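You operate a simulated robot arm through the tools that you are given. There is no shell and no other tool. Be economical: measure what you need, move in short steps, check, and stop when the job is done.

You are at the controls of a simulated two-armed robot. One attempt, no reset.

Task
Pick up the tube from the upper shelf at the pump end of the workbench with one hand, pass it to the other hand and put it on the straps of the green frame. Put the tube lamp on the end of the long bench by the fineness meter away on the high shelf of the shelf unit. Take the steel pot and put it on the top of the long table. Open the centre drawer, put the white chain link on the end of the long bench by the fineness meter away in the inside of the centre drawer, then shut the drawer. Put two of the strap rolls from the top of the long table on the gear board on the gear case. Take the tall tin and put it on the steel plate. Take the ring on the top of the sack stand lid and put it away on the shelf under the gear case. Put one of the twine spools from the middle shelf of the shelf unit on the bottom shelf at the pump end of the workbench. Do these in any order. Set down upright: tube, tube lamp, steel pot, tall tin.

It is judged by the outcome, as a careful person would: the job done as asked, and still so three seconds after it is handed in. It fails if anything else is knocked over, pushed out of place, dropped, spilled or broken. A push-on lid holds only when it is set on centred and level and pressed home; a screw cap is set on level and turned clockwise until tight.

Robot
Two 7-joint arms with fingered hands on one trunk, on a base that drives. Base frame: it is fixed to the floor where the robot stands at the start and does not move with it; the origin is under the middle of the robot, x ahead of it, y to its left, z up; the surface under the hand at the start is at about z = 90. Readings come in cm, degrees, newtons and seconds.
The left shoulder is at the start at [7, 16.9, 111.8], the right one opposite. With the tool pointing down near the work surface each hand reaches from about 26 to 68 cm from the robot's upright axis, wherever it stands, measured 20 degrees to its own side. Places, roughly: bottom shelf at the pump end of the workbench [50, -20, 10]; centre drawer [50, -250, 80]; gear board on the gear case [-120, -20, 80]; high shelf of the shelf unit [-20, 250, 120]; inside of the centre drawer [50, -250, 70]; ring (5x5x3 cm) [80, 160, 70]; shelf under the gear case [-130, 0, 30]; steel plate (10x9x1 cm) [40, -100, 90]; steel pot [-275, -425, 100]; strap roll (6x6x4 cm) [-160, -480, 80]; straps of the green frame (32x13 cm) [40, -208, 92]; tall tin [-150, -500, 75]; top of the long table [-150, -490, 80]; tube (5x5x11 cm) [50, -20, 50]; tube lamp (22x5x5 cm) [-290, -440, 90]; twine spool (8x8x7 cm) [-10, 250, 90]; white chain link (6x3x3 cm) [-270, -450, 90]. Payload 3.4 kg a hand.
The TCP of each hand is the grasp point between the finger pads, 2.3 cm short of the fingertips. In the tool frame z runs along the fingers and y along their closing line. The gripper opens to 11.6 cm. The gripper's body begins 6.5 cm behind the TCP. The gripper is a hand of 4 fingers: y runs from the thumb to the fingers, the wrist lies at [0, 0, -21.1] in the tool frame, and closing takes about 1.5 s.
Orientation is told as [roll, pitch, yaw] about the base's x, y, z axes, in that order, counted from this pose: with the fingers straight down and closing along the base's y, the tool's x points along the base's -x, its y along +y and its z along -z.

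Tools
- The arms move only by the tool jog_arm. It takes "left_motion", "right_motion" or both (then of equal length, played together; a hand with none holds still); each is a list of rows, each a list of 6 numbers: the turn, a rotation vector about the base's x, y, z in degrees, then the shift along the base's x, y, z in cm. In form: [[wx, wy, wz, dx, dy, dz], ...]. A call has 1 to 20 rows; each row shifts and turns the commanded pose from where the row before left it. "left_fingers" and "right_fingers" are, for a hand that has rows, the finger opening in cm, from 0 to 11.6, set as the call begins (left out, the last holds). A row lasts 0.2 s, in which the tool goes at most 5 cm and 8.6 degrees; a call with a longer step from one row to the next is refused whole, and so is a gripper value outside its range. Where a pose cannot be reached the arm comes as near as it can. A force on the tool above 40 N (or 10 N above the force at the start of the call, whichever is more), or a blocked arm, ends the call early, and 0.2 s more pass. Each finger travels about 15.3 cm/s and halts on what it meets, pressing with about 31 N; the grip force reading is that of the motor and also rises with nothing between the fingers. The clock runs only during rows and for 0.2 s after the last one: add rows that do not move to give the fingers time. It gives the time, the measured TCP pose, the force on the tool (base axes), the opening and the grip force at its end, in the units of the frame above (readings bear some noise), with the torque about the TCP (base axes, N m) and any sound that the robot's microphone picked up.
- Cameras (640 x 400 px; columns grow to the right, rows downward): "scene" is now at [11.71, -3.97, 132.9]; the picture's right is [-0.52, -0.86, -0.00], its down [-0.63, 0.38, -0.68] and it looks along [0.58, -0.35, -0.73] (base axes); focal length 214 px, centre (320, 200). "left" rides on the left gripper at [-6.9, 0.1, -9] in its tool frame; the picture's right is [-0.01, -1.00, 0.00], its down [0.79, -0.01, -0.61] and it looks along [0.61, -0.01, 0.79] (tool axes); focal length 251 px, centre (320, 200). "right" rides on the right gripper at [6.8, 0.1, -9] in its tool frame; the picture's right is [-0.01, 1.00, 0.00], its down [-0.79, -0.01, -0.61] and it looks along [-0.61, -0.01, 0.79] (tool axes); focal length 251 px, centre (320, 200). There is no depth. A picture from a camera that has moved, and an enlarged one, comes with that camera's place and axes in the base frame and with its lens.
- grab_frame(camera): a new picture of that camera. The clock stands still meanwhile.
- lift_body(by): slides the trunk up (or, below 0, down) by that many cm; the arms and the scene camera ride with it, the base frame stays. It gives what a move gives, with no picture.
- drive_base(legs): drives the robot by 1 to 6 legs, each [ahead, left, turn to the left] in cm, cm and degrees, along the robot's own axes; the way and the turn of a leg run together, so that a leg with both is an arc; at most 150 cm and 180 degrees a leg. The arms and the cameras ride along, it lands a little off, and it stops where it bumps. It gives what a move gives.
- move_fingers(finger1, finger2, finger3, thumb_bend, hand): sets how far each is bent, from 0 (flat) to 100 (curled in); at 30 the hand is open as for a grip, at 70 the pads meet at the TCP. One left out holds its place. A second passes; each finger stops where it meets its share of the squeeze, and holds until it gets a number again. A gripper value or a shape takes the hand back. It gives what a move gives, with no picture; readings hold the bend of each and the force on the fingers (four entries, about 0 where the hand has none), thumb and palm.
- preshape(shape, hand): the hand has 4 fingers and takes this shape, open, in about a second: jaw (thumb against the fingers, like two jaws); tri (thumb and two fingers); tip (a fingertip pinch); poke (one finger out to press); point (the index stretched); flat (the hand flat); cup (the hand cupped); fist (a fist). The gripper value then closes the fingers along that shape, each until it touches; the sizes above hold for jaw. It gives what a move gives, with no picture.
- aim_head(pan, tilt): turns the head with the scene camera to pan (to the left, within 86 degrees either way) and tilt (down, from -29 to 69), counted from straight ahead of the robot. It gives what a move gives.
- enlarge(camera, box): a new picture of the part [left, top, right, bottom] of that camera's present view, enlarged. The clock stands still meanwhile.
- sign_off(): hands the job in; it is judged then, once.

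Go step by step. Nothing tells you exact positions but the pictures and the camera data: compare them with the known pose of the tool, close in by small moves and look again before you grip or let go. The budget is 535 turns and 320 pictures, counting those below and the enlarged ones. Unless the task says otherwise, let go and move clear before handing in, and close with one line.

The tools are called as name(argument=value, ...) on one line, values as JSON. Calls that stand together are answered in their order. jog_arm: Moves the arms, as the interface text tells. Its arguments: {"type":"object","properties":{"left_motion":{"type":"array","items":{"type":"array","items":{"type":"number"}}},"left_fingers":{"type":"number"},"right_motion":{"type":"array","items":{"type":"array","items":{"type":"number"}}},"right_fingers":{"type":"number"}},"required":[]} The other tools are called the same way: lift_body (by) slides the trunk up or down; preshape (shape, hand) gives the hand a shape; move_fingers (finger1, finger2, finger3, thumb_bend, hand) moves the fingers one by one; drive_base (legs) drives the base; aim_head (pan, tilt) turns the head that bears the scene camera; grab_frame (camera) takes a picture; enlarge (camera, box) takes an enlarged picture of a part of a camera's view; sign_off () hands the job in.

At the start:

```text
time: 0.0
left_eef_pos: [48.46, -7.38, 116.92]
left_tool_rot: [-0.6, -0.2, 0.7]
left_contact_force: [-0.2, 0.0, 0.2]
left_wrist_torque: [0.01, 0.02, -0.02]
left_finger_gap: 11.59
left_finger_force: 0.1
left_shape: jaw
left_bend: [30.0, 30.0, 30.0, 30.0]
left_finger forces: [0.0, 0.0, 0.0, 0.0, 0.1, 0.0]
right_eef_pos: [31.56, -42.19, 121.09]
right_tool_rot: [-0.1, 0.0, 0.0]
right_contact_force: [-0.2, -1.1, -0.2]
right_wrist_torque: [0.02, -0.01, 0.02]
right_finger_gap: 11.61
right_finger_force: 0.0
right_shape: jaw
right_bend: [30.0, 30.0, 30.0, 30.0]
right_finger forces: [0.0, 0.0, 0.0, 0.0, 0.0, 0.0]
trunk travel left (down, up): [-62.4, 31.6]
robot x, y, heading: [0.29, 0.08, -0.3]
head pan, tilt: [-31.1, 47.2]
```

scene: 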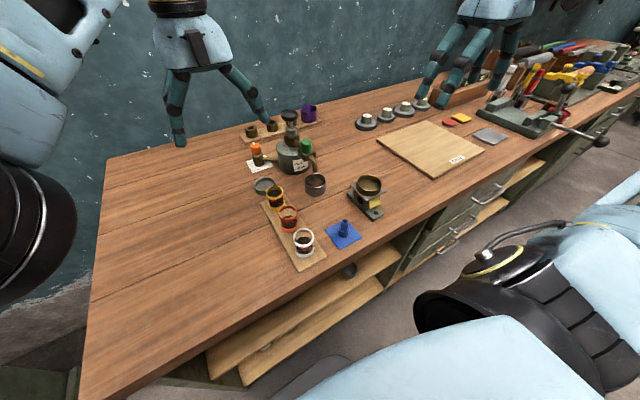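
right: 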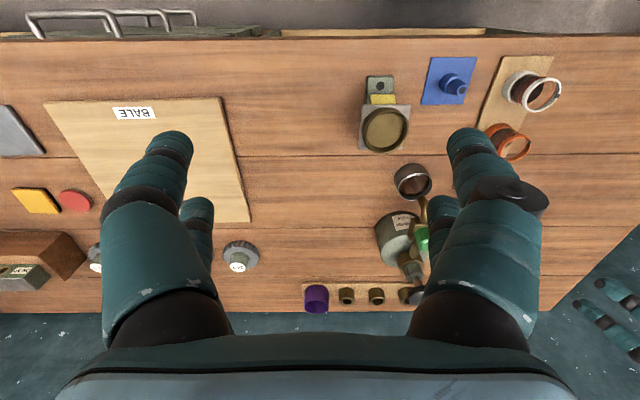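
left: 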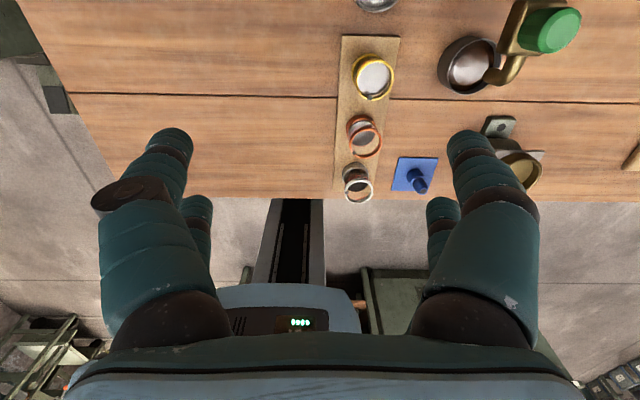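

I see the workbench ahead with shelves under its top. I'll look around before moving.

aim_head(pan=-20, tilt=60)

grab_frame(camera="scene")

aim_head(pan=80, tilt=20)

grab_frame(camera="scene")

aim_head(pan=-80, tilt=20)

grab_frame(camera="scene")

```text
time: 0.8
left_eef_pos: [48.51, -7.21, 116.95]
left_tool_rot: [-0.6, -0.1, 0.9]
left_contact_force: [-0.3, -0.1, 0.3]
left_wrist_torque: [0.0, 0.0, -0.03]
left_finger_gap: 11.59
left_finger_force: 0.0
left_shape: jaw
left_bend: [30.0, 30.0, 30.0, 30.0]
left_finger forces: [0.0, 0.1, 0.0, 0.0, 0.0, 0.0]
right_eef_pos: [31.7, -42.25, 121.05]
right_tool_rot: [0.0, 0.0, 0.0]
right_contact_force: [-0.2, 0.1, -0.5]
right_wrist_torque: [-0.07, 0.02, 0.01]
right_finger_gap: 11.58
right_finger_force: 0.0
right_shape: jaw
right_bend: [30.0, 30.0, 30.0, 30.0]
right_finger forces: [0.1, 0.0, 0.1, 0.0, 0.1, 0.0]
trunk travel left (down, up): [-62.4, 31.6]
robot x, y, heading: [0.01, -0.1, 0.0]
head pan, tilt: [-20.0, 60.0]
```

```text
316 pictures are left
camera scene: at [11.18, -2.14, 131.27], right [-0.34, -0.94, 0.0], down [-0.81, 0.3, -0.5], along [0.47, -0.17, -0.87], focal length 214 px, centre (320, 200)
```

scene: 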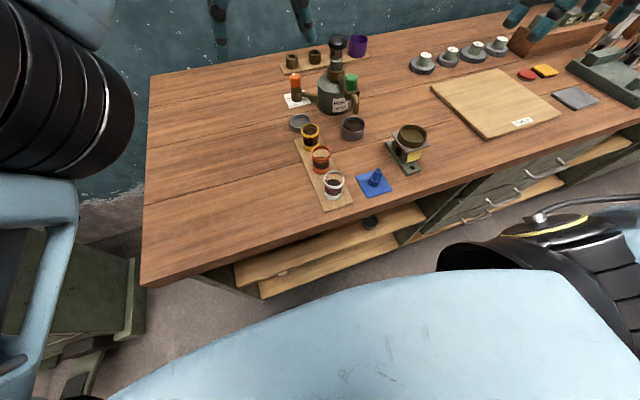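

```text
time: 2.5
left_eef_pos: [48.49, -7.25, 116.9]
left_tool_rot: [-0.6, -0.1, 0.9]
left_contact_force: [-0.4, 0.2, -0.4]
left_wrist_torque: [0.03, 0.01, -0.03]
left_finger_gap: 11.61
left_finger_force: 0.1
left_shape: jaw
left_bend: [30.0, 30.0, 30.0, 30.0]
left_finger forces: [0.0, 0.0, 0.1, 0.1, 0.0, 0.1]
right_eef_pos: [31.61, -42.21, 121.06]
right_tool_rot: [0.0, 0.0, 0.0]
right_contact_force: [-0.4, -0.2, 0.7]
right_wrist_torque: [-0.01, 0.01, 0.0]
right_finger_gap: 11.6
right_finger_force: 0.1
right_shape: jaw
right_bend: [30.0, 30.0, 30.0, 30.0]
right_finger forces: [0.0, 0.1, 0.1, 0.0, 0.1, 0.0]
trunk travel left (down, up): [-62.4, 31.6]
robot x, y, heading: [-0.45, -0.1, 0.1]
head pan, tilt: [80.0, 20.0]
```

```text
315 pictures are left
camera scene: at [6.53, 9.3, 137.08], right [0.98, -0.17, 0.0], down [-0.06, -0.34, -0.94], along [0.16, 0.93, -0.34], focal length 214 px, centre (320, 200)
```

scene: 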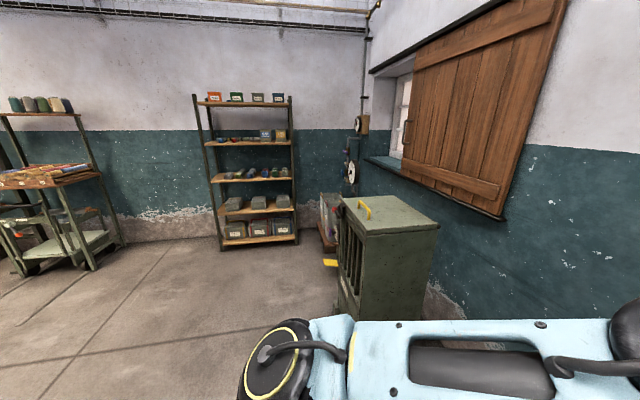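

```text
time: 5.0
left_eef_pos: [48.38, -7.17, 116.99]
left_tool_rot: [-0.6, 0.0, 0.9]
left_contact_force: [-0.4, 0.0, 0.2]
left_wrist_torque: [-0.02, 0.0, 0.0]
left_finger_gap: 11.57
left_finger_force: 0.0
left_shape: jaw
left_bend: [30.0, 30.0, 30.0, 30.0]
left_finger forces: [0.0, 0.1, 0.0, 0.1, 0.0, 0.0]
right_eef_pos: [31.55, -42.12, 120.97]
right_tool_rot: [-0.1, 0.1, -0.1]
right_contact_force: [0.0, -0.8, -0.4]
right_wrist_torque: [0.01, -0.01, 0.0]
right_finger_gap: 11.59
right_finger_force: 0.0
right_shape: jaw
right_bend: [30.0, 30.0, 30.0, 30.0]
right_finger forces: [0.1, 0.1, 0.1, 0.1, 0.1, 0.0]
trunk travel left (down, up): [-62.4, 31.6]
robot x, y, heading: [0.21, 0.07, 0.2]
head pan, tilt: [-80.0, 20.0]
```

```text
314 pictures are left
camera scene: at [6.53, -9.04, 137.08], right [-0.98, -0.17, 0.0], down [-0.06, 0.34, -0.94], along [0.16, -0.93, -0.34], focal length 214 px, centre (320, 200)
```

scene: 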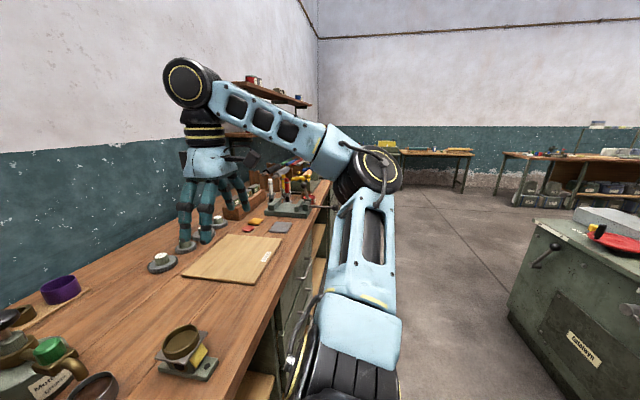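

I see the bench, the shelf unit to the left at y≈250, the sack stand, and a gear case behind me. I'll back off a little and turn left to see the sack stand and what lies behind.

drive_base(legs=[[-20, 0, 0], [0, 0, 90]])

aim_head(pan=75, tilt=30)

grab_frame(camera="scene")

aim_head(pan=-10, tilt=20)

grab_frame(camera="scene")

```text
time: 10.5
left_eef_pos: [-15.15, 48.8, 117.02]
left_tool_rot: [-0.7, -0.2, 93.8]
left_contact_force: [-0.9, -0.2, 0.0]
left_wrist_torque: [-0.02, 0.01, 0.0]
left_finger_gap: 11.58
left_finger_force: 0.1
left_shape: jaw
left_bend: [30.0, 30.0, 30.0, 30.0]
left_finger forces: [0.1, 0.0, 0.1, 0.0, 0.0, 0.0]
right_eef_pos: [20.53, 33.72, 120.96]
right_tool_rot: [0.0, 0.1, 92.7]
right_contact_force: [-0.4, -0.1, -0.1]
right_wrist_torque: [0.01, 0.03, -0.03]
right_finger_gap: 11.6
right_finger_force: 0.1
right_shape: jaw
right_bend: [30.0, 30.0, 30.0, 30.0]
right_finger forces: [0.0, 0.0, 0.0, 0.0, 0.1, 0.0]
trunk travel left (down, up): [-62.4, 31.6]
robot x, y, heading: [-19.74, -0.18, 92.5]
head pan, tilt: [-80.0, 20.0]
```

```text
time: 12.9
left_eef_pos: [-15.28, 48.94, 117.03]
left_tool_rot: [-0.7, -0.1, 93.8]
left_contact_force: [0.0, -0.4, 0.2]
left_wrist_torque: [-0.02, -0.05, -0.01]
left_finger_gap: 11.6
left_finger_force: 0.0
left_shape: jaw
left_bend: [30.0, 30.0, 30.0, 30.0]
left_finger forces: [0.0, 0.1, 0.1, 0.1, 0.0, 0.0]
right_eef_pos: [20.59, 33.61, 121.1]
right_tool_rot: [0.0, 0.0, 92.8]
right_contact_force: [0.0, 0.9, 0.8]
right_wrist_torque: [0.01, -0.02, -0.01]
right_finger_gap: 11.62
right_finger_force: 0.1
right_shape: jaw
right_bend: [30.0, 30.0, 30.0, 30.0]
right_finger forces: [0.1, 0.1, 0.1, 0.1, 0.0, 0.1]
trunk travel left (down, up): [-62.4, 31.6]
robot x, y, heading: [-20.36, -0.12, 92.7]
head pan, tilt: [75.0, 30.0]
```

```text
313 pictures are left
camera scene: at [-29.26, 7.1, 135.48], right [0.21, 0.98, 0.0], down [0.49, -0.11, -0.87], along [-0.85, 0.18, -0.5], focal length 214 px, centre (320, 200)
```

scene: 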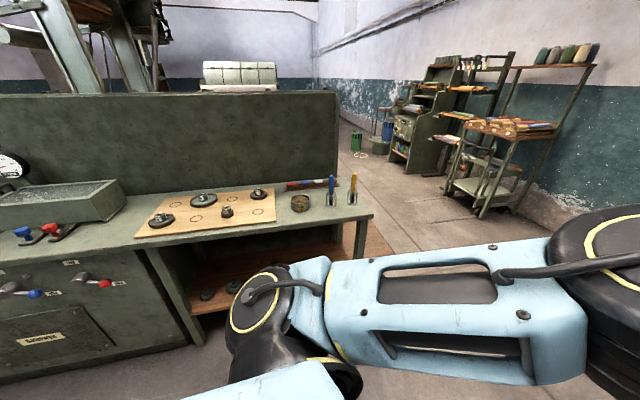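

```text
time: 14.5
left_eef_pos: [-15.28, 48.98, 117.09]
left_tool_rot: [-0.8, 0.0, 93.8]
left_contact_force: [0.3, 0.1, 0.1]
left_wrist_torque: [0.04, 0.0, -0.03]
left_finger_gap: 11.57
left_finger_force: 0.0
left_shape: jaw
left_bend: [30.0, 30.0, 30.0, 30.0]
left_finger forces: [0.0, 0.0, 0.0, 0.0, 0.1, 0.1]
right_eef_pos: [20.57, 33.61, 120.98]
right_tool_rot: [0.0, 0.1, 92.8]
right_contact_force: [0.5, 1.2, -0.4]
right_wrist_torque: [-0.03, 0.03, -0.02]
right_finger_gap: 11.6
right_finger_force: 0.1
right_shape: jaw
right_bend: [30.0, 30.0, 30.0, 30.0]
right_finger forces: [0.1, 0.1, 0.1, 0.0, 0.1, 0.0]
trunk travel left (down, up): [-62.4, 31.6]
robot x, y, heading: [-20.08, -0.07, 92.9]
head pan, tilt: [-10.0, 20.0]
```

```text
312 pictures are left
camera scene: at [-19.26, 14.43, 137.08], right [0.99, -0.12, 0.0], down [-0.04, -0.34, -0.94], along [0.12, 0.93, -0.34], focal length 214 px, centre (320, 200)
```

scene: 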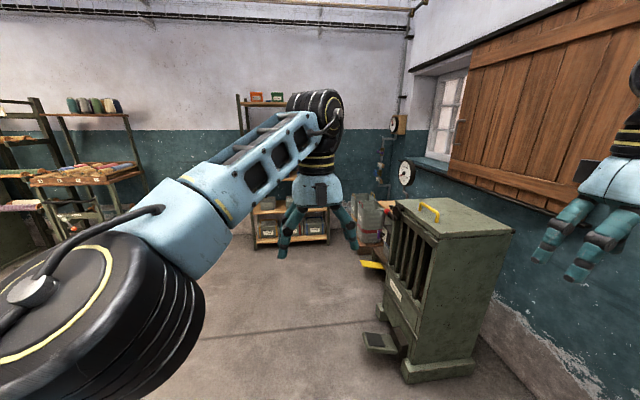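

Stand with a lid is seen at about (90,150). I'll zoom in for the ring.

enlarge(camera="scene", box=[370, 180, 530, 280])

enlarge(camera="scene", box=[230, 80, 390, 260])

```text
4.00 times, centred on (450, 230) of scene
camera zoom: at [-19.26, 14.43, 137.08], right [0.99, -0.12, 0.0], down [-0.04, -0.34, -0.94], along [0.12, 0.93, -0.34], focal length 858 px, centre (-200, 80)
```

zoom: 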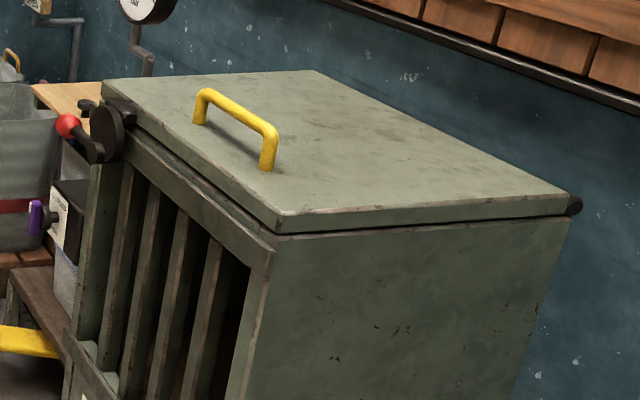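

```text
2.22 times, centred on (310, 170) of scene
camera zoom: at [-19.26, 14.43, 137.08], right [0.99, -0.12, 0.0], down [-0.04, -0.34, -0.94], along [0.12, 0.93, -0.34], focal length 477 px, centre (342, 267)
```

zoom: 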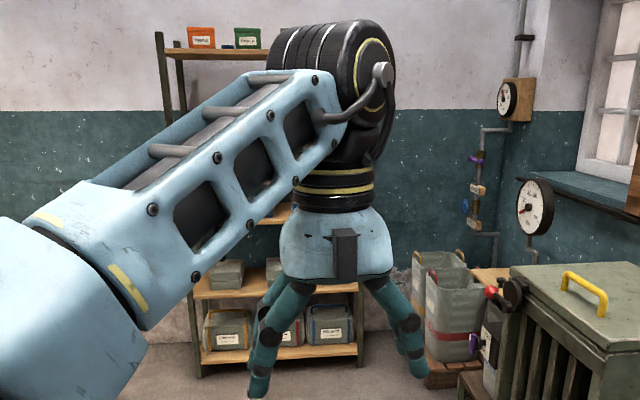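

The ring isn't on the green hopper; a wooden-topped stand with sacks lies behind it. I'll drive there and look.

drive_base(legs=[[145, 0, 0], [0, 0, -75]])

aim_head(pan=0, tilt=35)

grab_frame(camera="scene")

grab_frame(camera="right")

```text
time: 24.9
left_eef_pos: [20.54, 151.66, 117.05]
left_tool_rot: [-0.7, -0.1, 19.5]
left_contact_force: [0.2, -0.4, -0.5]
left_wrist_torque: [-0.01, 0.02, -0.03]
left_finger_gap: 11.6
left_finger_force: 0.1
left_shape: jaw
left_bend: [30.0, 30.0, 30.0, 30.0]
left_finger forces: [0.0, 0.0, 0.1, 0.0, 0.1, 0.0]
right_eef_pos: [15.58, 113.0, 120.95]
right_tool_rot: [0.1, 0.0, 18.4]
right_contact_force: [0.1, 0.5, 0.6]
right_wrist_torque: [0.01, 0.02, 0.05]
right_finger_gap: 11.6
right_finger_force: 0.0
right_shape: jaw
right_bend: [30.0, 30.0, 30.0, 30.0]
right_finger forces: [0.0, 0.0, 0.0, 0.0, 0.0, 0.0]
trunk travel left (down, up): [-62.4, 31.6]
robot x, y, heading: [-27.23, 143.22, 18.1]
head pan, tilt: [-10.0, 20.0]
```

```text
time: 25.6
left_eef_pos: [20.61, 151.59, 117.0]
left_tool_rot: [-0.7, 0.0, 19.5]
left_contact_force: [-0.1, -0.1, 0.4]
left_wrist_torque: [-0.02, 0.01, -0.03]
left_finger_gap: 11.61
left_finger_force: 0.1
left_shape: jaw
left_bend: [30.0, 30.0, 30.0, 30.0]
left_finger forces: [0.0, 0.1, 0.1, 0.0, 0.0, 0.0]
right_eef_pos: [15.55, 113.02, 120.96]
right_tool_rot: [0.0, 0.0, 18.6]
right_contact_force: [-0.9, -0.2, 0.8]
right_wrist_torque: [0.0, 0.03, 0.0]
right_finger_gap: 11.6
right_finger_force: 0.1
right_shape: jaw
right_bend: [30.0, 30.0, 30.0, 30.0]
right_finger forces: [0.1, 0.2, 0.1, 0.0, 0.0, 0.1]
trunk travel left (down, up): [-62.4, 31.6]
robot x, y, heading: [-27.68, 143.36, 18.4]
head pan, tilt: [0.0, 35.0]
```

```text
309 pictures are left
camera scene: at [-14.77, 147.52, 134.7], right [0.32, -0.95, 0.0], down [-0.54, -0.18, -0.82], along [0.78, 0.26, -0.57], focal length 214 px, centre (320, 200)
```

scene: 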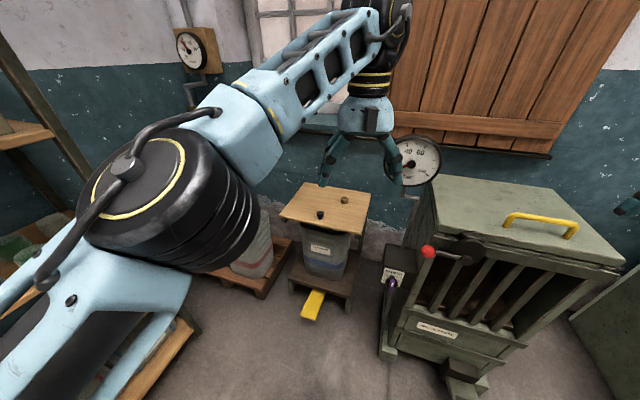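

```text
308 pictures are left
camera right: at [9.12, 110.77, 129.96], right [-0.31, 0.95, 0.0], down [0.76, 0.25, 0.61], along [0.58, 0.19, -0.8], focal length 251 px, centre (320, 200)
```

right: 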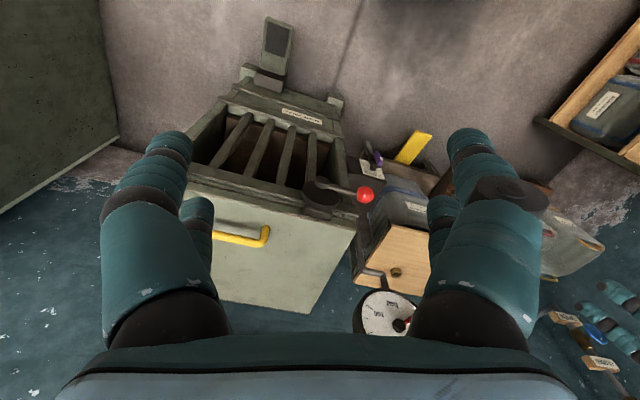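

The wooden-topped sack stand is ahead with a brassy ring and a dark item. Zoom in.

enlarge(camera="scene", box=[270, 170, 390, 250])

```text
5.00 times, centred on (330, 210) of scene
camera zoom: at [-14.77, 147.52, 134.7], right [0.32, -0.95, 0.0], down [-0.54, -0.18, -0.82], along [0.78, 0.26, -0.57], focal length 1072 px, centre (270, 150)
```

zoom: 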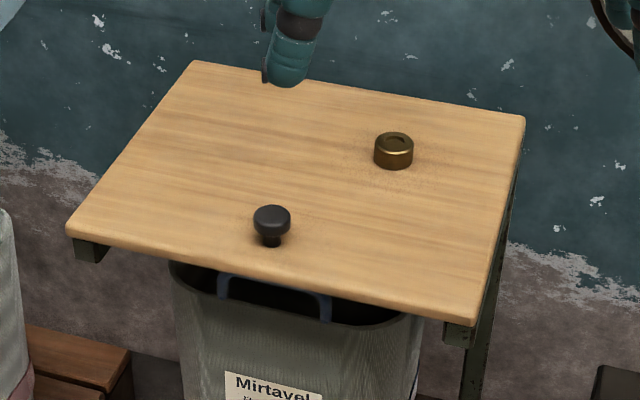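

Ring estimated at about (76,164,71). I'll move the base so the right hand can reach it.

drive_base(legs=[[44, 6, 2]])

grab_frame(camera="scene")

grab_frame(camera="right")

```text
time: 28.3
left_eef_pos: [59.19, 174.05, 117.02]
left_tool_rot: [-0.8, -0.1, 22.2]
left_contact_force: [-0.2, 0.3, 0.2]
left_wrist_torque: [0.01, 0.02, 0.0]
left_finger_gap: 11.58
left_finger_force: 0.0
left_shape: jaw
left_bend: [30.0, 30.0, 30.0, 30.0]
left_finger forces: [0.1, 0.0, 0.0, 0.1, 0.1, 0.1]
right_eef_pos: [56.26, 135.19, 121.05]
right_tool_rot: [-0.1, 0.1, 21.2]
right_contact_force: [-0.2, 0.8, 0.0]
right_wrist_torque: [0.02, -0.03, 0.0]
right_finger_gap: 11.58
right_finger_force: 0.0
right_shape: jaw
right_bend: [30.0, 30.0, 30.0, 30.0]
right_finger forces: [0.0, 0.1, 0.0, 0.1, 0.0, 0.1]
trunk travel left (down, up): [-62.4, 31.6]
robot x, y, heading: [11.73, 163.43, 21.0]
head pan, tilt: [0.0, 35.0]
```

```text
306 pictures are left
camera scene: at [24.22, 168.44, 134.7], right [0.36, -0.93, 0.0], down [-0.53, -0.21, -0.82], along [0.76, 0.3, -0.57], focal length 214 px, centre (320, 200)
```

scene: 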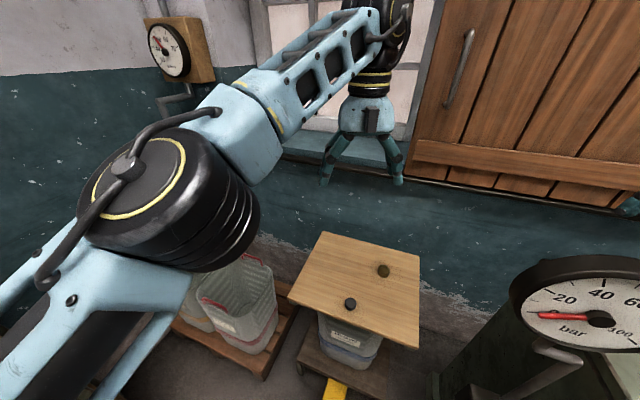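

```text
305 pictures are left
camera right: at [49.8, 132.83, 129.97], right [-0.35, 0.94, 0.0], down [0.74, 0.28, 0.61], along [0.57, 0.21, -0.79], focal length 251 px, centre (320, 200)
```

right: 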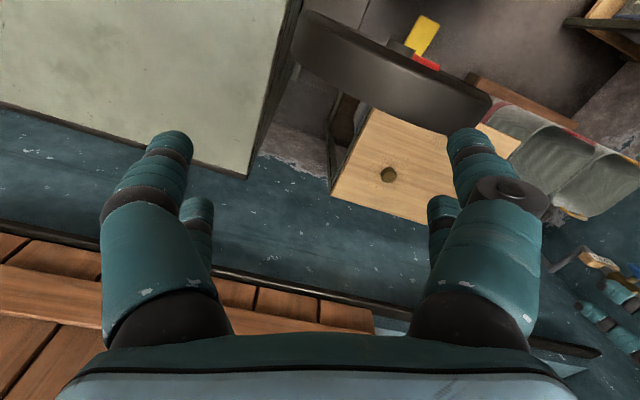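

A pressure gauge stands near the right hand, so I'll lift the trunk, shift left and swing to use the left hand instead.

lift_body(by=18)

drive_base(legs=[[4, 9, 0], [0, 0, -40]])

aim_head(pan=10, tilt=45)

grab_frame(camera="scene")

grab_frame(camera="left")

```text
time: 30.3
left_eef_pos: [59.31, 174.13, 135.0]
left_tool_rot: [-0.6, 0.0, 22.2]
left_contact_force: [0.8, 0.6, 0.1]
left_wrist_torque: [0.01, -0.02, -0.06]
left_finger_gap: 11.57
left_finger_force: 0.0
left_shape: jaw
left_bend: [30.0, 30.0, 30.0, 30.0]
left_finger forces: [0.0, 0.1, 0.0, 0.0, 0.0, 0.0]
right_eef_pos: [56.23, 135.34, 138.97]
right_tool_rot: [0.0, 0.0, 21.0]
right_contact_force: [1.0, -0.5, 0.3]
right_wrist_torque: [0.01, 0.01, -0.02]
right_finger_gap: 11.59
right_finger_force: 0.0
right_shape: jaw
right_bend: [30.0, 30.0, 30.0, 30.0]
right_finger forces: [0.0, 0.0, 0.1, 0.0, 0.0, 0.0]
trunk travel left (down, up): [-80.4, 13.6]
robot x, y, heading: [11.33, 163.0, 21.2]
head pan, tilt: [0.0, 35.0]
```

```text
time: 33.3
left_eef_pos: [55.43, 150.4, 135.06]
left_tool_rot: [-0.6, -0.1, -18.2]
left_contact_force: [0.4, 0.0, 0.3]
left_wrist_torque: [0.01, 0.0, -0.03]
left_finger_gap: 11.61
left_finger_force: 0.1
left_shape: jaw
left_bend: [30.0, 30.0, 30.0, 30.0]
left_finger forces: [0.0, 0.1, 0.1, 0.0, 0.0, 0.1]
right_eef_pos: [27.91, 122.97, 138.95]
right_tool_rot: [0.0, 0.0, -19.2]
right_contact_force: [0.1, 0.1, 0.2]
right_wrist_torque: [0.01, 0.0, 0.0]
right_finger_gap: 11.59
right_finger_force: 0.1
right_shape: jaw
right_bend: [30.0, 30.0, 30.0, 30.0]
right_finger forces: [0.0, 0.1, 0.0, 0.0, 0.0, 0.1]
trunk travel left (down, up): [-80.4, 13.6]
robot x, y, heading: [11.98, 172.91, -19.2]
head pan, tilt: [0.0, 35.0]
```

```text
time: 34.0
left_eef_pos: [55.49, 150.51, 135.01]
left_tool_rot: [-0.7, 0.0, -18.3]
left_contact_force: [0.2, 0.3, 0.6]
left_wrist_torque: [-0.01, 0.01, 0.02]
left_finger_gap: 11.57
left_finger_force: 0.1
left_shape: jaw
left_bend: [30.0, 30.0, 30.0, 30.0]
left_finger forces: [0.0, 0.0, 0.1, 0.1, 0.0, 0.0]
right_eef_pos: [27.95, 123.02, 139.03]
right_tool_rot: [0.0, 0.0, -19.4]
right_contact_force: [-0.3, -0.6, -0.5]
right_wrist_torque: [-0.04, -0.02, -0.01]
right_finger_gap: 11.59
right_finger_force: 0.1
right_shape: jaw
right_bend: [30.0, 30.0, 30.0, 30.0]
right_finger forces: [0.0, 0.0, 0.0, 0.1, 0.0, 0.0]
trunk travel left (down, up): [-80.4, 13.6]
robot x, y, heading: [12.07, 173.36, -19.2]
head pan, tilt: [10.0, 45.0]
```

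```text
304 pictures are left
camera scene: at [24.65, 170.36, 151.22], right [-0.16, -0.99, 0.0], down [-0.7, 0.11, -0.71], along [0.7, -0.11, -0.71], focal length 214 px, centre (320, 200)
```

scene: 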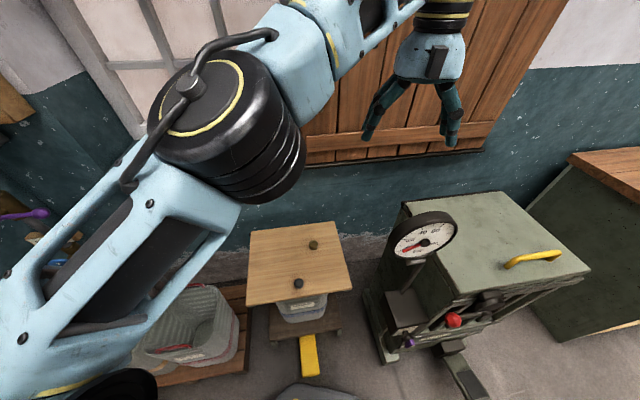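

```text
303 pictures are left
camera left: at [62.08, 148.55, 144.01], right [-0.3, -0.95, 0.01], down [-0.76, 0.25, 0.61], along [-0.58, 0.17, -0.79], focal length 251 px, centre (320, 200)
```

left: 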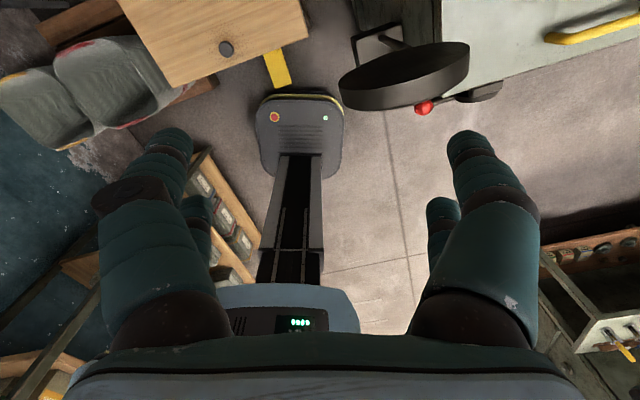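

Ring at about (76.7,165). Moving the left hand above it, then lowering.

jog_arm(left_motion=[[0, 0, 0, 3.5, 2.4, 0], [0, 0, 0, 3.5, 2.4, 0], [0, 0, 0, 3.5, 2.4, 0], [0, 0, 0, 3.5, 2.4, 0], [0, 0, 0, 3.5, 2.4, 0], [0, 0, 0, 3.5, 2.4, 0], [0, 0, 0, 0, 0, -5], [0, 0, 0, 0, 0, -5], [0, 0, 0, 0, 0, -5], [0, 0, 0, 0, 0, -5]])

lift_body(by=-24)

grab_frame(camera="left")

grab_frame(camera="scene")

```text
time: 36.2
left_eef_pos: [71.33, 162.29, 122.87]
left_tool_rot: [0.5, 5.1, -19.6]
left_contact_force: [1.0, 0.2, 0.7]
left_wrist_torque: [-0.01, 0.0, -0.01]
left_finger_gap: 11.56
left_finger_force: 0.1
left_shape: jaw
left_bend: [30.0, 30.0, 30.0, 30.0]
left_finger forces: [0.0, 0.0, 0.0, 0.1, 0.0, 0.0]
left hand out of reach, approached as far as the arm can: row 2, 3, 4, 5, 6, 7, 8, 9, 10
right_eef_pos: [28.22, 122.94, 139.02]
right_tool_rot: [0.0, 0.1, -19.3]
right_contact_force: [-0.4, 0.6, 0.4]
right_wrist_torque: [0.01, 0.03, 0.0]
right_finger_gap: 11.61
right_finger_force: 0.0
right_shape: jaw
right_bend: [30.0, 30.0, 30.0, 30.0]
right_finger forces: [0.1, 0.0, 0.1, 0.0, 0.1, 0.0]
trunk travel left (down, up): [-80.4, 13.6]
robot x, y, heading: [12.15, 173.28, -19.4]
head pan, tilt: [10.0, 45.0]
```

```text
time: 38.8
left_eef_pos: [71.22, 162.39, 99.06]
left_tool_rot: [0.5, 5.0, -19.7]
left_contact_force: [0.1, -0.3, -0.2]
left_wrist_torque: [-0.01, 0.02, -0.01]
left_finger_gap: 11.61
left_finger_force: 0.1
left_shape: jaw
left_bend: [30.0, 30.0, 30.0, 30.0]
left_finger forces: [0.0, 0.0, 0.0, 0.0, 0.1, 0.1]
right_eef_pos: [27.87, 122.97, 115.06]
right_tool_rot: [-0.1, 0.0, -19.2]
right_contact_force: [-0.4, -0.8, 0.3]
right_wrist_torque: [0.01, -0.02, 0.02]
right_finger_gap: 11.6
right_finger_force: 0.1
right_shape: jaw
right_bend: [30.0, 30.0, 30.0, 30.0]
right_finger forces: [0.0, 0.0, 0.1, 0.1, 0.0, 0.0]
trunk travel left (down, up): [-56.4, 37.6]
robot x, y, heading: [11.99, 173.34, -19.2]
head pan, tilt: [10.0, 45.0]
```

```text
302 pictures are left
camera left: at [78.32, 159.88, 107.36], right [-0.33, -0.94, -0.01], down [-0.7, 0.24, 0.67], along [-0.63, 0.23, -0.74], focal length 251 px, centre (320, 200)
```

left: 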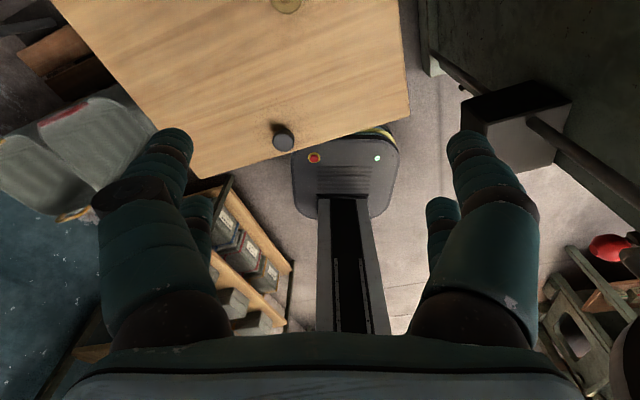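

```text
301 pictures are left
camera scene: at [24.65, 170.38, 127.22], right [-0.16, -0.99, 0.0], down [-0.7, 0.11, -0.71], along [0.7, -0.11, -0.71], focal length 214 px, centre (320, 200)
```

scene: 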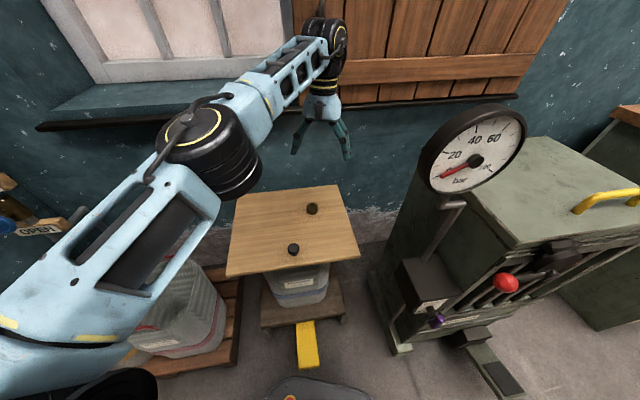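

Probing whether the commanded pose holds or was clamped, with a small descent.

jog_arm(left_motion=[[0, 0, 0, 0, 0, -4], [0, 0, 0, 0, 0, -4], [0, 0, 0, 0, 0, 0]])

```text
time: 39.5
left_eef_pos: [70.99, 162.29, 90.79]
left_tool_rot: [0.4, 5.0, -19.6]
left_contact_force: [0.6, 0.1, 0.7]
left_wrist_torque: [0.0, -0.04, -0.02]
left_finger_gap: 11.59
left_finger_force: 0.1
left_shape: jaw
left_bend: [30.0, 30.0, 30.0, 30.0]
left_finger forces: [0.0, 0.0, 0.0, 0.1, 0.0, 0.1]
right_eef_pos: [27.93, 122.74, 115.05]
right_tool_rot: [0.0, 0.1, -19.3]
right_contact_force: [0.0, 0.5, 0.4]
right_wrist_torque: [0.01, -0.03, 0.01]
right_finger_gap: 11.59
right_finger_force: 0.0
right_shape: jaw
right_bend: [30.0, 30.0, 30.0, 30.0]
right_finger forces: [0.1, 0.0, 0.1, 0.0, 0.0, 0.0]
trunk travel left (down, up): [-56.4, 37.6]
robot x, y, heading: [12.49, 173.26, -19.3]
head pan, tilt: [10.0, 45.0]
```

jog_arm(left_motion=[[-0.8, -2.4, 0, 1.9, 0.9, 0], [-0.9, -2.3, 0, 1.9, 0.9, 0], [0, 0, 0, 1.9, 0.9, 0], [0, 0, 0, 0, 0, -4], [0, 0, 0, 0, 0, -3], [0, 0, 0, 0, 0, 0]])

grab_frame(camera="left")

```text
time: 41.0
left_eef_pos: [76.84, 164.84, 83.96]
left_tool_rot: [0.5, 0.0, -19.5]
left_contact_force: [0.1, -0.6, -0.7]
left_wrist_torque: [-0.02, 0.0, 0.03]
left_finger_gap: 11.59
left_finger_force: 0.0
left_shape: jaw
left_bend: [30.0, 30.0, 30.0, 30.0]
left_finger forces: [0.0, 0.0, 0.1, 0.0, 0.1, 0.0]
right_eef_pos: [27.89, 123.01, 115.05]
right_tool_rot: [0.0, 0.0, -19.3]
right_contact_force: [-0.2, -0.1, 0.7]
right_wrist_torque: [0.03, 0.01, 0.01]
right_finger_gap: 11.59
right_finger_force: 0.1
right_shape: jaw
right_bend: [30.0, 30.0, 30.0, 30.0]
right_finger forces: [0.1, 0.0, 0.1, 0.0, 0.0, 0.1]
trunk travel left (down, up): [-56.4, 37.6]
robot x, y, heading: [12.17, 172.97, -19.1]
head pan, tilt: [10.0, 45.0]
```

```text
300 pictures are left
camera left: at [83.31, 162.59, 92.98], right [-0.33, -0.94, -0.01], down [-0.75, 0.26, 0.61], along [-0.57, 0.21, -0.8], focal length 251 px, centre (320, 200)
```

left: 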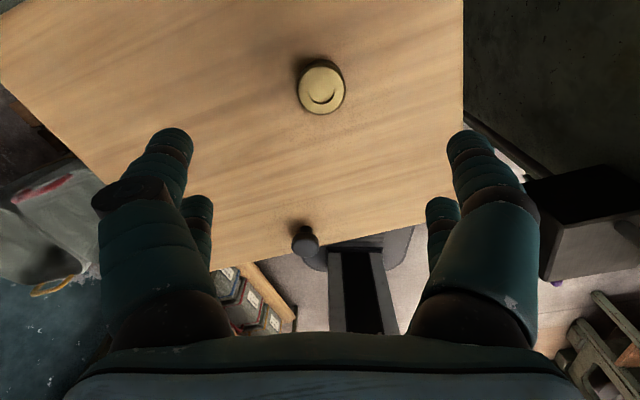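

Ring centre is about 1.9 cm further in x. Correct, descend and grip.

jog_arm(left_motion=[[0, 0, 0, 1.8, -0.4, 0], [0, 0, 0, 0, 0, -4], [0, 0, 0, 0, 0, -4], [0, 0, 0, 0, 0, -2], [0, 0, 0, 0, 0, 0]])

grab_frame(camera="left")

```text
time: 42.1
left_eef_pos: [76.18, 165.56, 74.08]
left_tool_rot: [0.6, 0.0, -19.6]
left_contact_force: [0.1, 0.9, -0.8]
left_wrist_torque: [0.02, -0.03, -0.01]
left_finger_gap: 11.59
left_finger_force: 0.1
left_shape: jaw
left_bend: [30.0, 30.0, 30.0, 30.0]
left_finger forces: [0.0, 0.1, 0.1, 0.1, 0.1, 0.1]
left hand out of reach, approached as far as the arm can: row 1, 3, 4
right_eef_pos: [27.99, 122.98, 115.03]
right_tool_rot: [-0.2, 0.1, -19.3]
right_contact_force: [-0.1, 0.0, -0.8]
right_wrist_torque: [-0.03, -0.02, 0.02]
right_finger_gap: 11.57
right_finger_force: 0.1
right_shape: jaw
right_bend: [30.0, 30.0, 30.0, 30.0]
right_finger forces: [0.0, 0.0, 0.0, 0.0, 0.0, 0.1]
trunk travel left (down, up): [-56.4, 37.6]
robot x, y, heading: [12.22, 173.74, -19.1]
head pan, tilt: [10.0, 45.0]
```

```text
299 pictures are left
camera left: at [82.68, 163.32, 83.12], right [-0.33, -0.94, -0.01], down [-0.75, 0.26, 0.61], along [-0.57, 0.2, -0.8], focal length 251 px, centre (320, 200)
```

left: 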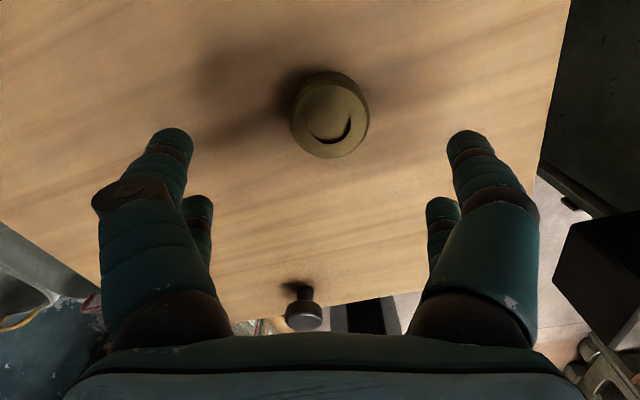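

Out of arm reach; drive ahead 2.5 cm instead.

drive_base(legs=[[2.5, 0, 0]])

grab_frame(camera="left")

```text
time: 43.2
left_eef_pos: [76.6, 166.51, 74.17]
left_tool_rot: [0.4, 0.0, -18.1]
left_contact_force: [0.8, 0.7, 0.5]
left_wrist_torque: [0.0, -0.03, 0.03]
left_finger_gap: 11.57
left_finger_force: 0.0
left_shape: jaw
left_bend: [30.0, 30.0, 30.0, 30.0]
left_finger forces: [0.0, 0.1, 0.0, 0.0, 0.0, 0.0]
right_eef_pos: [29.29, 122.69, 114.95]
right_tool_rot: [0.0, 0.0, -17.8]
right_contact_force: [0.0, -0.8, -0.1]
right_wrist_torque: [-0.02, 0.0, 0.0]
right_finger_gap: 11.58
right_finger_force: 0.0
right_shape: jaw
right_bend: [30.0, 30.0, 30.0, 30.0]
right_finger forces: [0.0, 0.1, 0.0, 0.0, 0.0, 0.0]
trunk travel left (down, up): [-56.4, 37.6]
robot x, y, heading: [12.16, 172.54, -17.8]
head pan, tilt: [10.0, 45.0]
stopped in leg 1: the robot was blocked; the commanded pose is now the measured one
```

```text
298 pictures are left
camera left: at [83.0, 164.42, 83.17], right [-0.3, -0.95, -0.01], down [-0.76, 0.23, 0.61], along [-0.58, 0.19, -0.79], focal length 251 px, centre (320, 200)
```

left: 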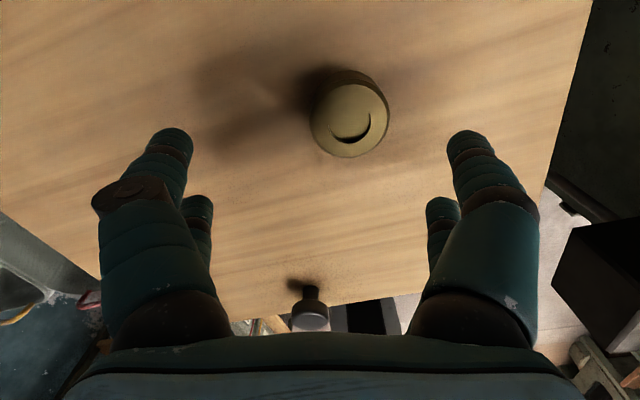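

The base touches the stand's foot; I'll tilt the hand slightly outward for the missing reach instead.

jog_arm(left_motion=[[0, 0, 0, 0, 0, 4], [-1.6, -4.8, 0, 0, 0, 0], [-1.6, -4.8, 0, 0, 0, 0], [0, 0, 0, 2.0, -2.0, 0], [0, 0, 0, 0, 0, 0]])

grab_frame(camera="left")

```text
time: 44.4
left_eef_pos: [79.49, 163.43, 78.06]
left_tool_rot: [0.4, -10.1, -18.1]
left_contact_force: [0.4, 1.1, -0.1]
left_wrist_torque: [0.0, 0.02, 0.01]
left_finger_gap: 11.57
left_finger_force: 0.0
left_shape: jaw
left_bend: [30.0, 30.0, 30.0, 30.0]
left_finger forces: [0.0, 0.0, 0.0, 0.0, 0.1, 0.1]
left hand out of reach, approached as far as the arm can: row 2, 3, 4
right_eef_pos: [29.33, 122.68, 115.08]
right_tool_rot: [0.0, 0.0, -17.8]
right_contact_force: [-0.7, 0.3, 0.9]
right_wrist_torque: [0.0, 0.01, -0.03]
right_finger_gap: 11.58
right_finger_force: 0.1
right_shape: jaw
right_bend: [30.0, 30.0, 30.0, 30.0]
right_finger forces: [0.0, 0.0, 0.0, 0.0, 0.0, 0.1]
trunk travel left (down, up): [-56.4, 37.6]
robot x, y, heading: [12.07, 172.65, -17.4]
head pan, tilt: [10.0, 45.0]
```

```text
297 pictures are left
camera left: at [84.35, 161.91, 88.14], right [-0.3, -0.95, -0.01], down [-0.85, 0.27, 0.46], along [-0.43, 0.14, -0.89], focal length 251 px, centre (320, 200)
```

left: 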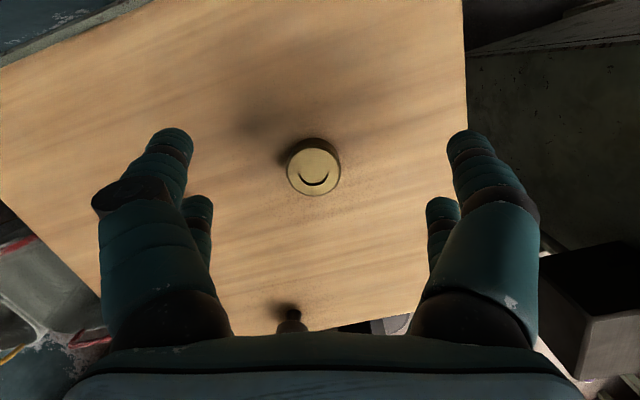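

jog_arm(left_motion=[[0, 0, 0, -0.6, 0.6, -2.5], [0, 0, 0, 0, 0, -2.3], [0, 0, 0, 0, 0, 0]])

jog_arm(left_motion=[[0, 0, 0, 0, 0, 0], [0, 0, 0, 0, 0, 0], [0, 0, 0, 0, 0, 0], [0, 0, 0, 0, 0, 0], [0, 0, 0, 0, 0, 0], [0, 0, 0, 0, 0, 0], [0, 0, 0, 0, 0, 0]], left_fingers=0)

grab_frame(camera="left")

```text
time: 45.2
left_eef_pos: [78.91, 163.96, 73.22]
left_tool_rot: [0.5, -10.2, -18.1]
left_contact_force: [0.3, -0.6, -0.4]
left_wrist_torque: [0.01, 0.02, 0.0]
left_finger_gap: 11.58
left_finger_force: 0.1
left_shape: jaw
left_bend: [30.0, 30.0, 30.0, 30.0]
left_finger forces: [0.0, 0.0, 0.0, 0.0, 0.0, 0.0]
left hand out of reach, approached as far as the arm can: row 1, 2
right_eef_pos: [29.32, 122.88, 115.06]
right_tool_rot: [0.0, 0.0, -17.8]
right_contact_force: [-0.7, -0.7, -0.7]
right_wrist_torque: [-0.01, 0.02, -0.01]
right_finger_gap: 11.59
right_finger_force: 0.0
right_shape: jaw
right_bend: [30.0, 30.0, 30.0, 30.0]
right_finger forces: [0.0, 0.0, 0.0, 0.0, 0.0, 0.0]
trunk travel left (down, up): [-56.4, 37.6]
robot x, y, heading: [12.42, 172.5, -17.8]
head pan, tilt: [10.0, 45.0]
```

```text
time: 46.8
left_eef_pos: [78.95, 163.94, 73.14]
left_tool_rot: [0.6, -10.1, -18.1]
left_contact_force: [-0.1, -0.4, -0.9]
left_wrist_torque: [0.01, 0.0, -0.01]
left_finger_gap: 0.02
left_finger_force: 31.2
left_shape: jaw
left_bend: [60.0, 76.0, 75.0, 60.0]
left_finger forces: [0.0, 0.1, 0.1, 0.0, 0.0, 0.0]
right_eef_pos: [29.22, 122.6, 115.04]
right_tool_rot: [0.0, -0.1, -17.8]
right_contact_force: [-0.8, -0.1, 0.1]
right_wrist_torque: [0.01, 0.03, 0.01]
right_finger_gap: 11.58
right_finger_force: 0.1
right_shape: jaw
right_bend: [30.0, 30.0, 30.0, 30.0]
right_finger forces: [0.0, 0.1, 0.1, 0.0, 0.1, 0.1]
trunk travel left (down, up): [-56.4, 37.6]
robot x, y, heading: [12.1, 172.51, -17.6]
head pan, tilt: [10.0, 45.0]
```

```text
296 pictures are left
camera left: at [83.86, 162.42, 83.24], right [-0.3, -0.95, -0.01], down [-0.85, 0.27, 0.46], along [-0.43, 0.14, -0.89], focal length 251 px, centre (320, 200)
```

left: 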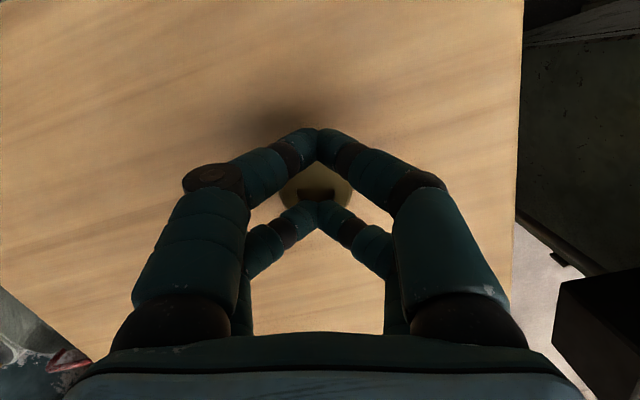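

Fingers closed above the ring; its top must be near z≈70. Open, go 3.5 cm lower and retry.

jog_arm(left_motion=[[0, 0, 0, 0, 0, 0.5], [0, 0, 0, 0, 0, 0], [0, 0, 0, 0, 0, 0], [0, 0, 0, 0, 0, 0], [0, 0, 0, 0, 0, 0], [0, 0, 0, 0, 0, 0]], left_fingers=11.6)

jog_arm(left_motion=[[0, 0, 0, -0.7, 0.4, -1.5], [0, 0, 0, 0, 0, -1.5], [0, 0, 0, 0, 0, -0.7], [0, 0, 0, 0, 0, 0]])

grab_frame(camera="left")

```text
time: 48.2
left_eef_pos: [78.89, 164.05, 73.69]
left_tool_rot: [0.5, -10.2, -18.2]
left_contact_force: [-0.9, 0.5, -0.4]
left_wrist_torque: [0.01, 0.0, -0.03]
left_finger_gap: 11.59
left_finger_force: 0.1
left_shape: jaw
left_bend: [30.0, 30.0, 30.0, 30.0]
left_finger forces: [0.1, 0.0, 0.1, 0.0, 0.1, 0.1]
right_eef_pos: [29.38, 122.72, 115.06]
right_tool_rot: [0.0, 0.0, -17.8]
right_contact_force: [-1.0, -1.4, 0.5]
right_wrist_torque: [0.01, 0.01, -0.01]
right_finger_gap: 11.6
right_finger_force: 0.1
right_shape: jaw
right_bend: [30.0, 30.0, 30.0, 30.0]
right_finger forces: [0.1, 0.0, 0.1, 0.0, 0.0, 0.1]
trunk travel left (down, up): [-56.4, 37.6]
robot x, y, heading: [12.16, 172.59, -17.7]
head pan, tilt: [10.0, 45.0]
```

```text
time: 49.2
left_eef_pos: [78.36, 164.44, 70.41]
left_tool_rot: [0.5, -10.9, -18.1]
left_contact_force: [0.9, 1.5, 19.0]
left_wrist_torque: [-0.25, 0.43, -0.07]
left_finger_gap: 11.6
left_finger_force: 0.0
left_shape: jaw
left_bend: [30.0, 30.0, 29.0, 30.0]
left_finger forces: [0.0, 7.1, 12.4, 0.0, 0.1, 0.0]
left hand out of reach, approached as far as the arm can: row 1, 3
right_eef_pos: [28.85, 122.84, 115.1]
right_tool_rot: [0.0, -0.2, -17.9]
right_contact_force: [-0.1, 0.2, -0.8]
right_wrist_torque: [0.03, -0.03, 0.01]
right_finger_gap: 11.59
right_finger_force: 0.1
right_shape: jaw
right_bend: [30.0, 30.0, 30.0, 30.0]
right_finger forces: [0.1, 0.0, 0.0, 0.0, 0.0, 0.0]
trunk travel left (down, up): [-56.4, 37.6]
robot x, y, heading: [12.15, 172.26, -17.8]
head pan, tilt: [10.0, 45.0]
stopped in row 4 (left hand): the force on the tool passed its limit at 41 N (the readings are from after the stop); the commanded pose is now the measured one
```

```text
295 pictures are left
camera left: at [83.01, 162.93, 80.54], right [-0.3, -0.95, -0.01], down [-0.85, 0.27, 0.45], along [-0.42, 0.14, -0.9], focal length 251 px, centre (320, 200)
```

left: 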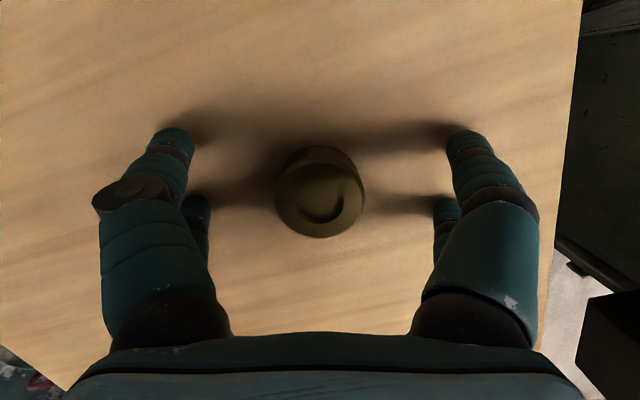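

Fingertips touch the lid; raise slightly and close.

jog_arm(left_motion=[[0, 0, 0, 0, 0, 0.7], [0, 0, 0, 0, 0, 0]])

jog_arm(left_motion=[[0, 0, 0, 0, 0, 0], [0, 0, 0, 0, 0, 0], [0, 0, 0, 0, 0, 0], [0, 0, 0, 0, 0, 0], [0, 0, 0, 0, 0, 0], [0, 0, 0, 0, 0, 0], [0, 0, 0, 0, 0, 0]], left_fingers=0)

grab_frame(camera="left")

```text
time: 49.8
left_eef_pos: [78.46, 164.33, 70.83]
left_tool_rot: [0.4, -10.4, -18.1]
left_contact_force: [0.1, -0.7, 1.2]
left_wrist_torque: [-0.02, 0.0, 0.02]
left_finger_gap: 11.6
left_finger_force: 0.1
left_shape: jaw
left_bend: [30.0, 30.0, 29.0, 30.0]
left_finger forces: [0.0, 0.0, 0.1, 0.0, 0.0, 0.0]
right_eef_pos: [29.27, 122.85, 114.98]
right_tool_rot: [0.1, -0.1, -17.8]
right_contact_force: [-0.4, -0.1, -0.5]
right_wrist_torque: [0.02, 0.02, -0.01]
right_finger_gap: 11.57
right_finger_force: 0.1
right_shape: jaw
right_bend: [30.0, 30.0, 30.0, 30.0]
right_finger forces: [0.1, 0.1, 0.0, 0.1, 0.0, 0.1]
trunk travel left (down, up): [-56.4, 37.6]
robot x, y, heading: [11.83, 172.55, -18.0]
head pan, tilt: [10.0, 45.0]
```

```text
time: 51.4
left_eef_pos: [78.48, 164.2, 70.89]
left_tool_rot: [0.6, -10.5, -18.1]
left_contact_force: [-0.8, -4.9, 10.5]
left_wrist_torque: [-0.57, 0.33, 0.15]
left_finger_gap: 0.8
left_finger_force: 31.0
left_shape: jaw
left_bend: [68.0, 74.0, 71.0, 64.0]
left_finger forces: [0.0, 24.7, 32.7, 0.1, 8.3, 0.1]
right_eef_pos: [29.06, 122.69, 115.1]
right_tool_rot: [0.0, -0.1, -17.7]
right_contact_force: [0.5, 0.3, -0.6]
right_wrist_torque: [0.03, 0.03, 0.0]
right_finger_gap: 11.59
right_finger_force: 0.1
right_shape: jaw
right_bend: [30.0, 30.0, 30.0, 30.0]
right_finger forces: [0.1, 0.1, 0.0, 0.0, 0.0, 0.0]
trunk travel left (down, up): [-56.4, 37.6]
robot x, y, heading: [11.96, 172.53, -17.9]
head pan, tilt: [10.0, 45.0]
```

```text
294 pictures are left
camera left: at [83.22, 162.78, 80.98], right [-0.3, -0.95, -0.01], down [-0.85, 0.27, 0.45], along [-0.43, 0.14, -0.89], focal length 251 px, centre (320, 200)
```

left: 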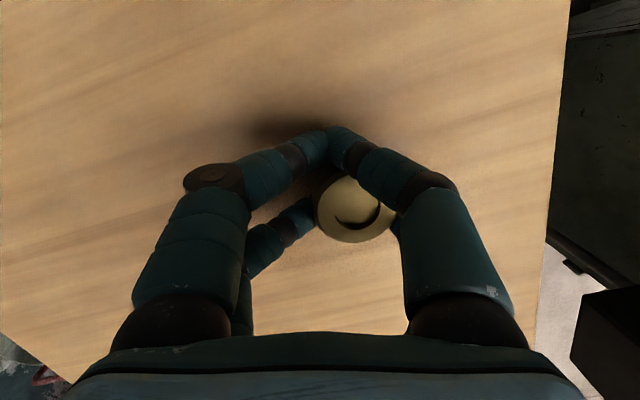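

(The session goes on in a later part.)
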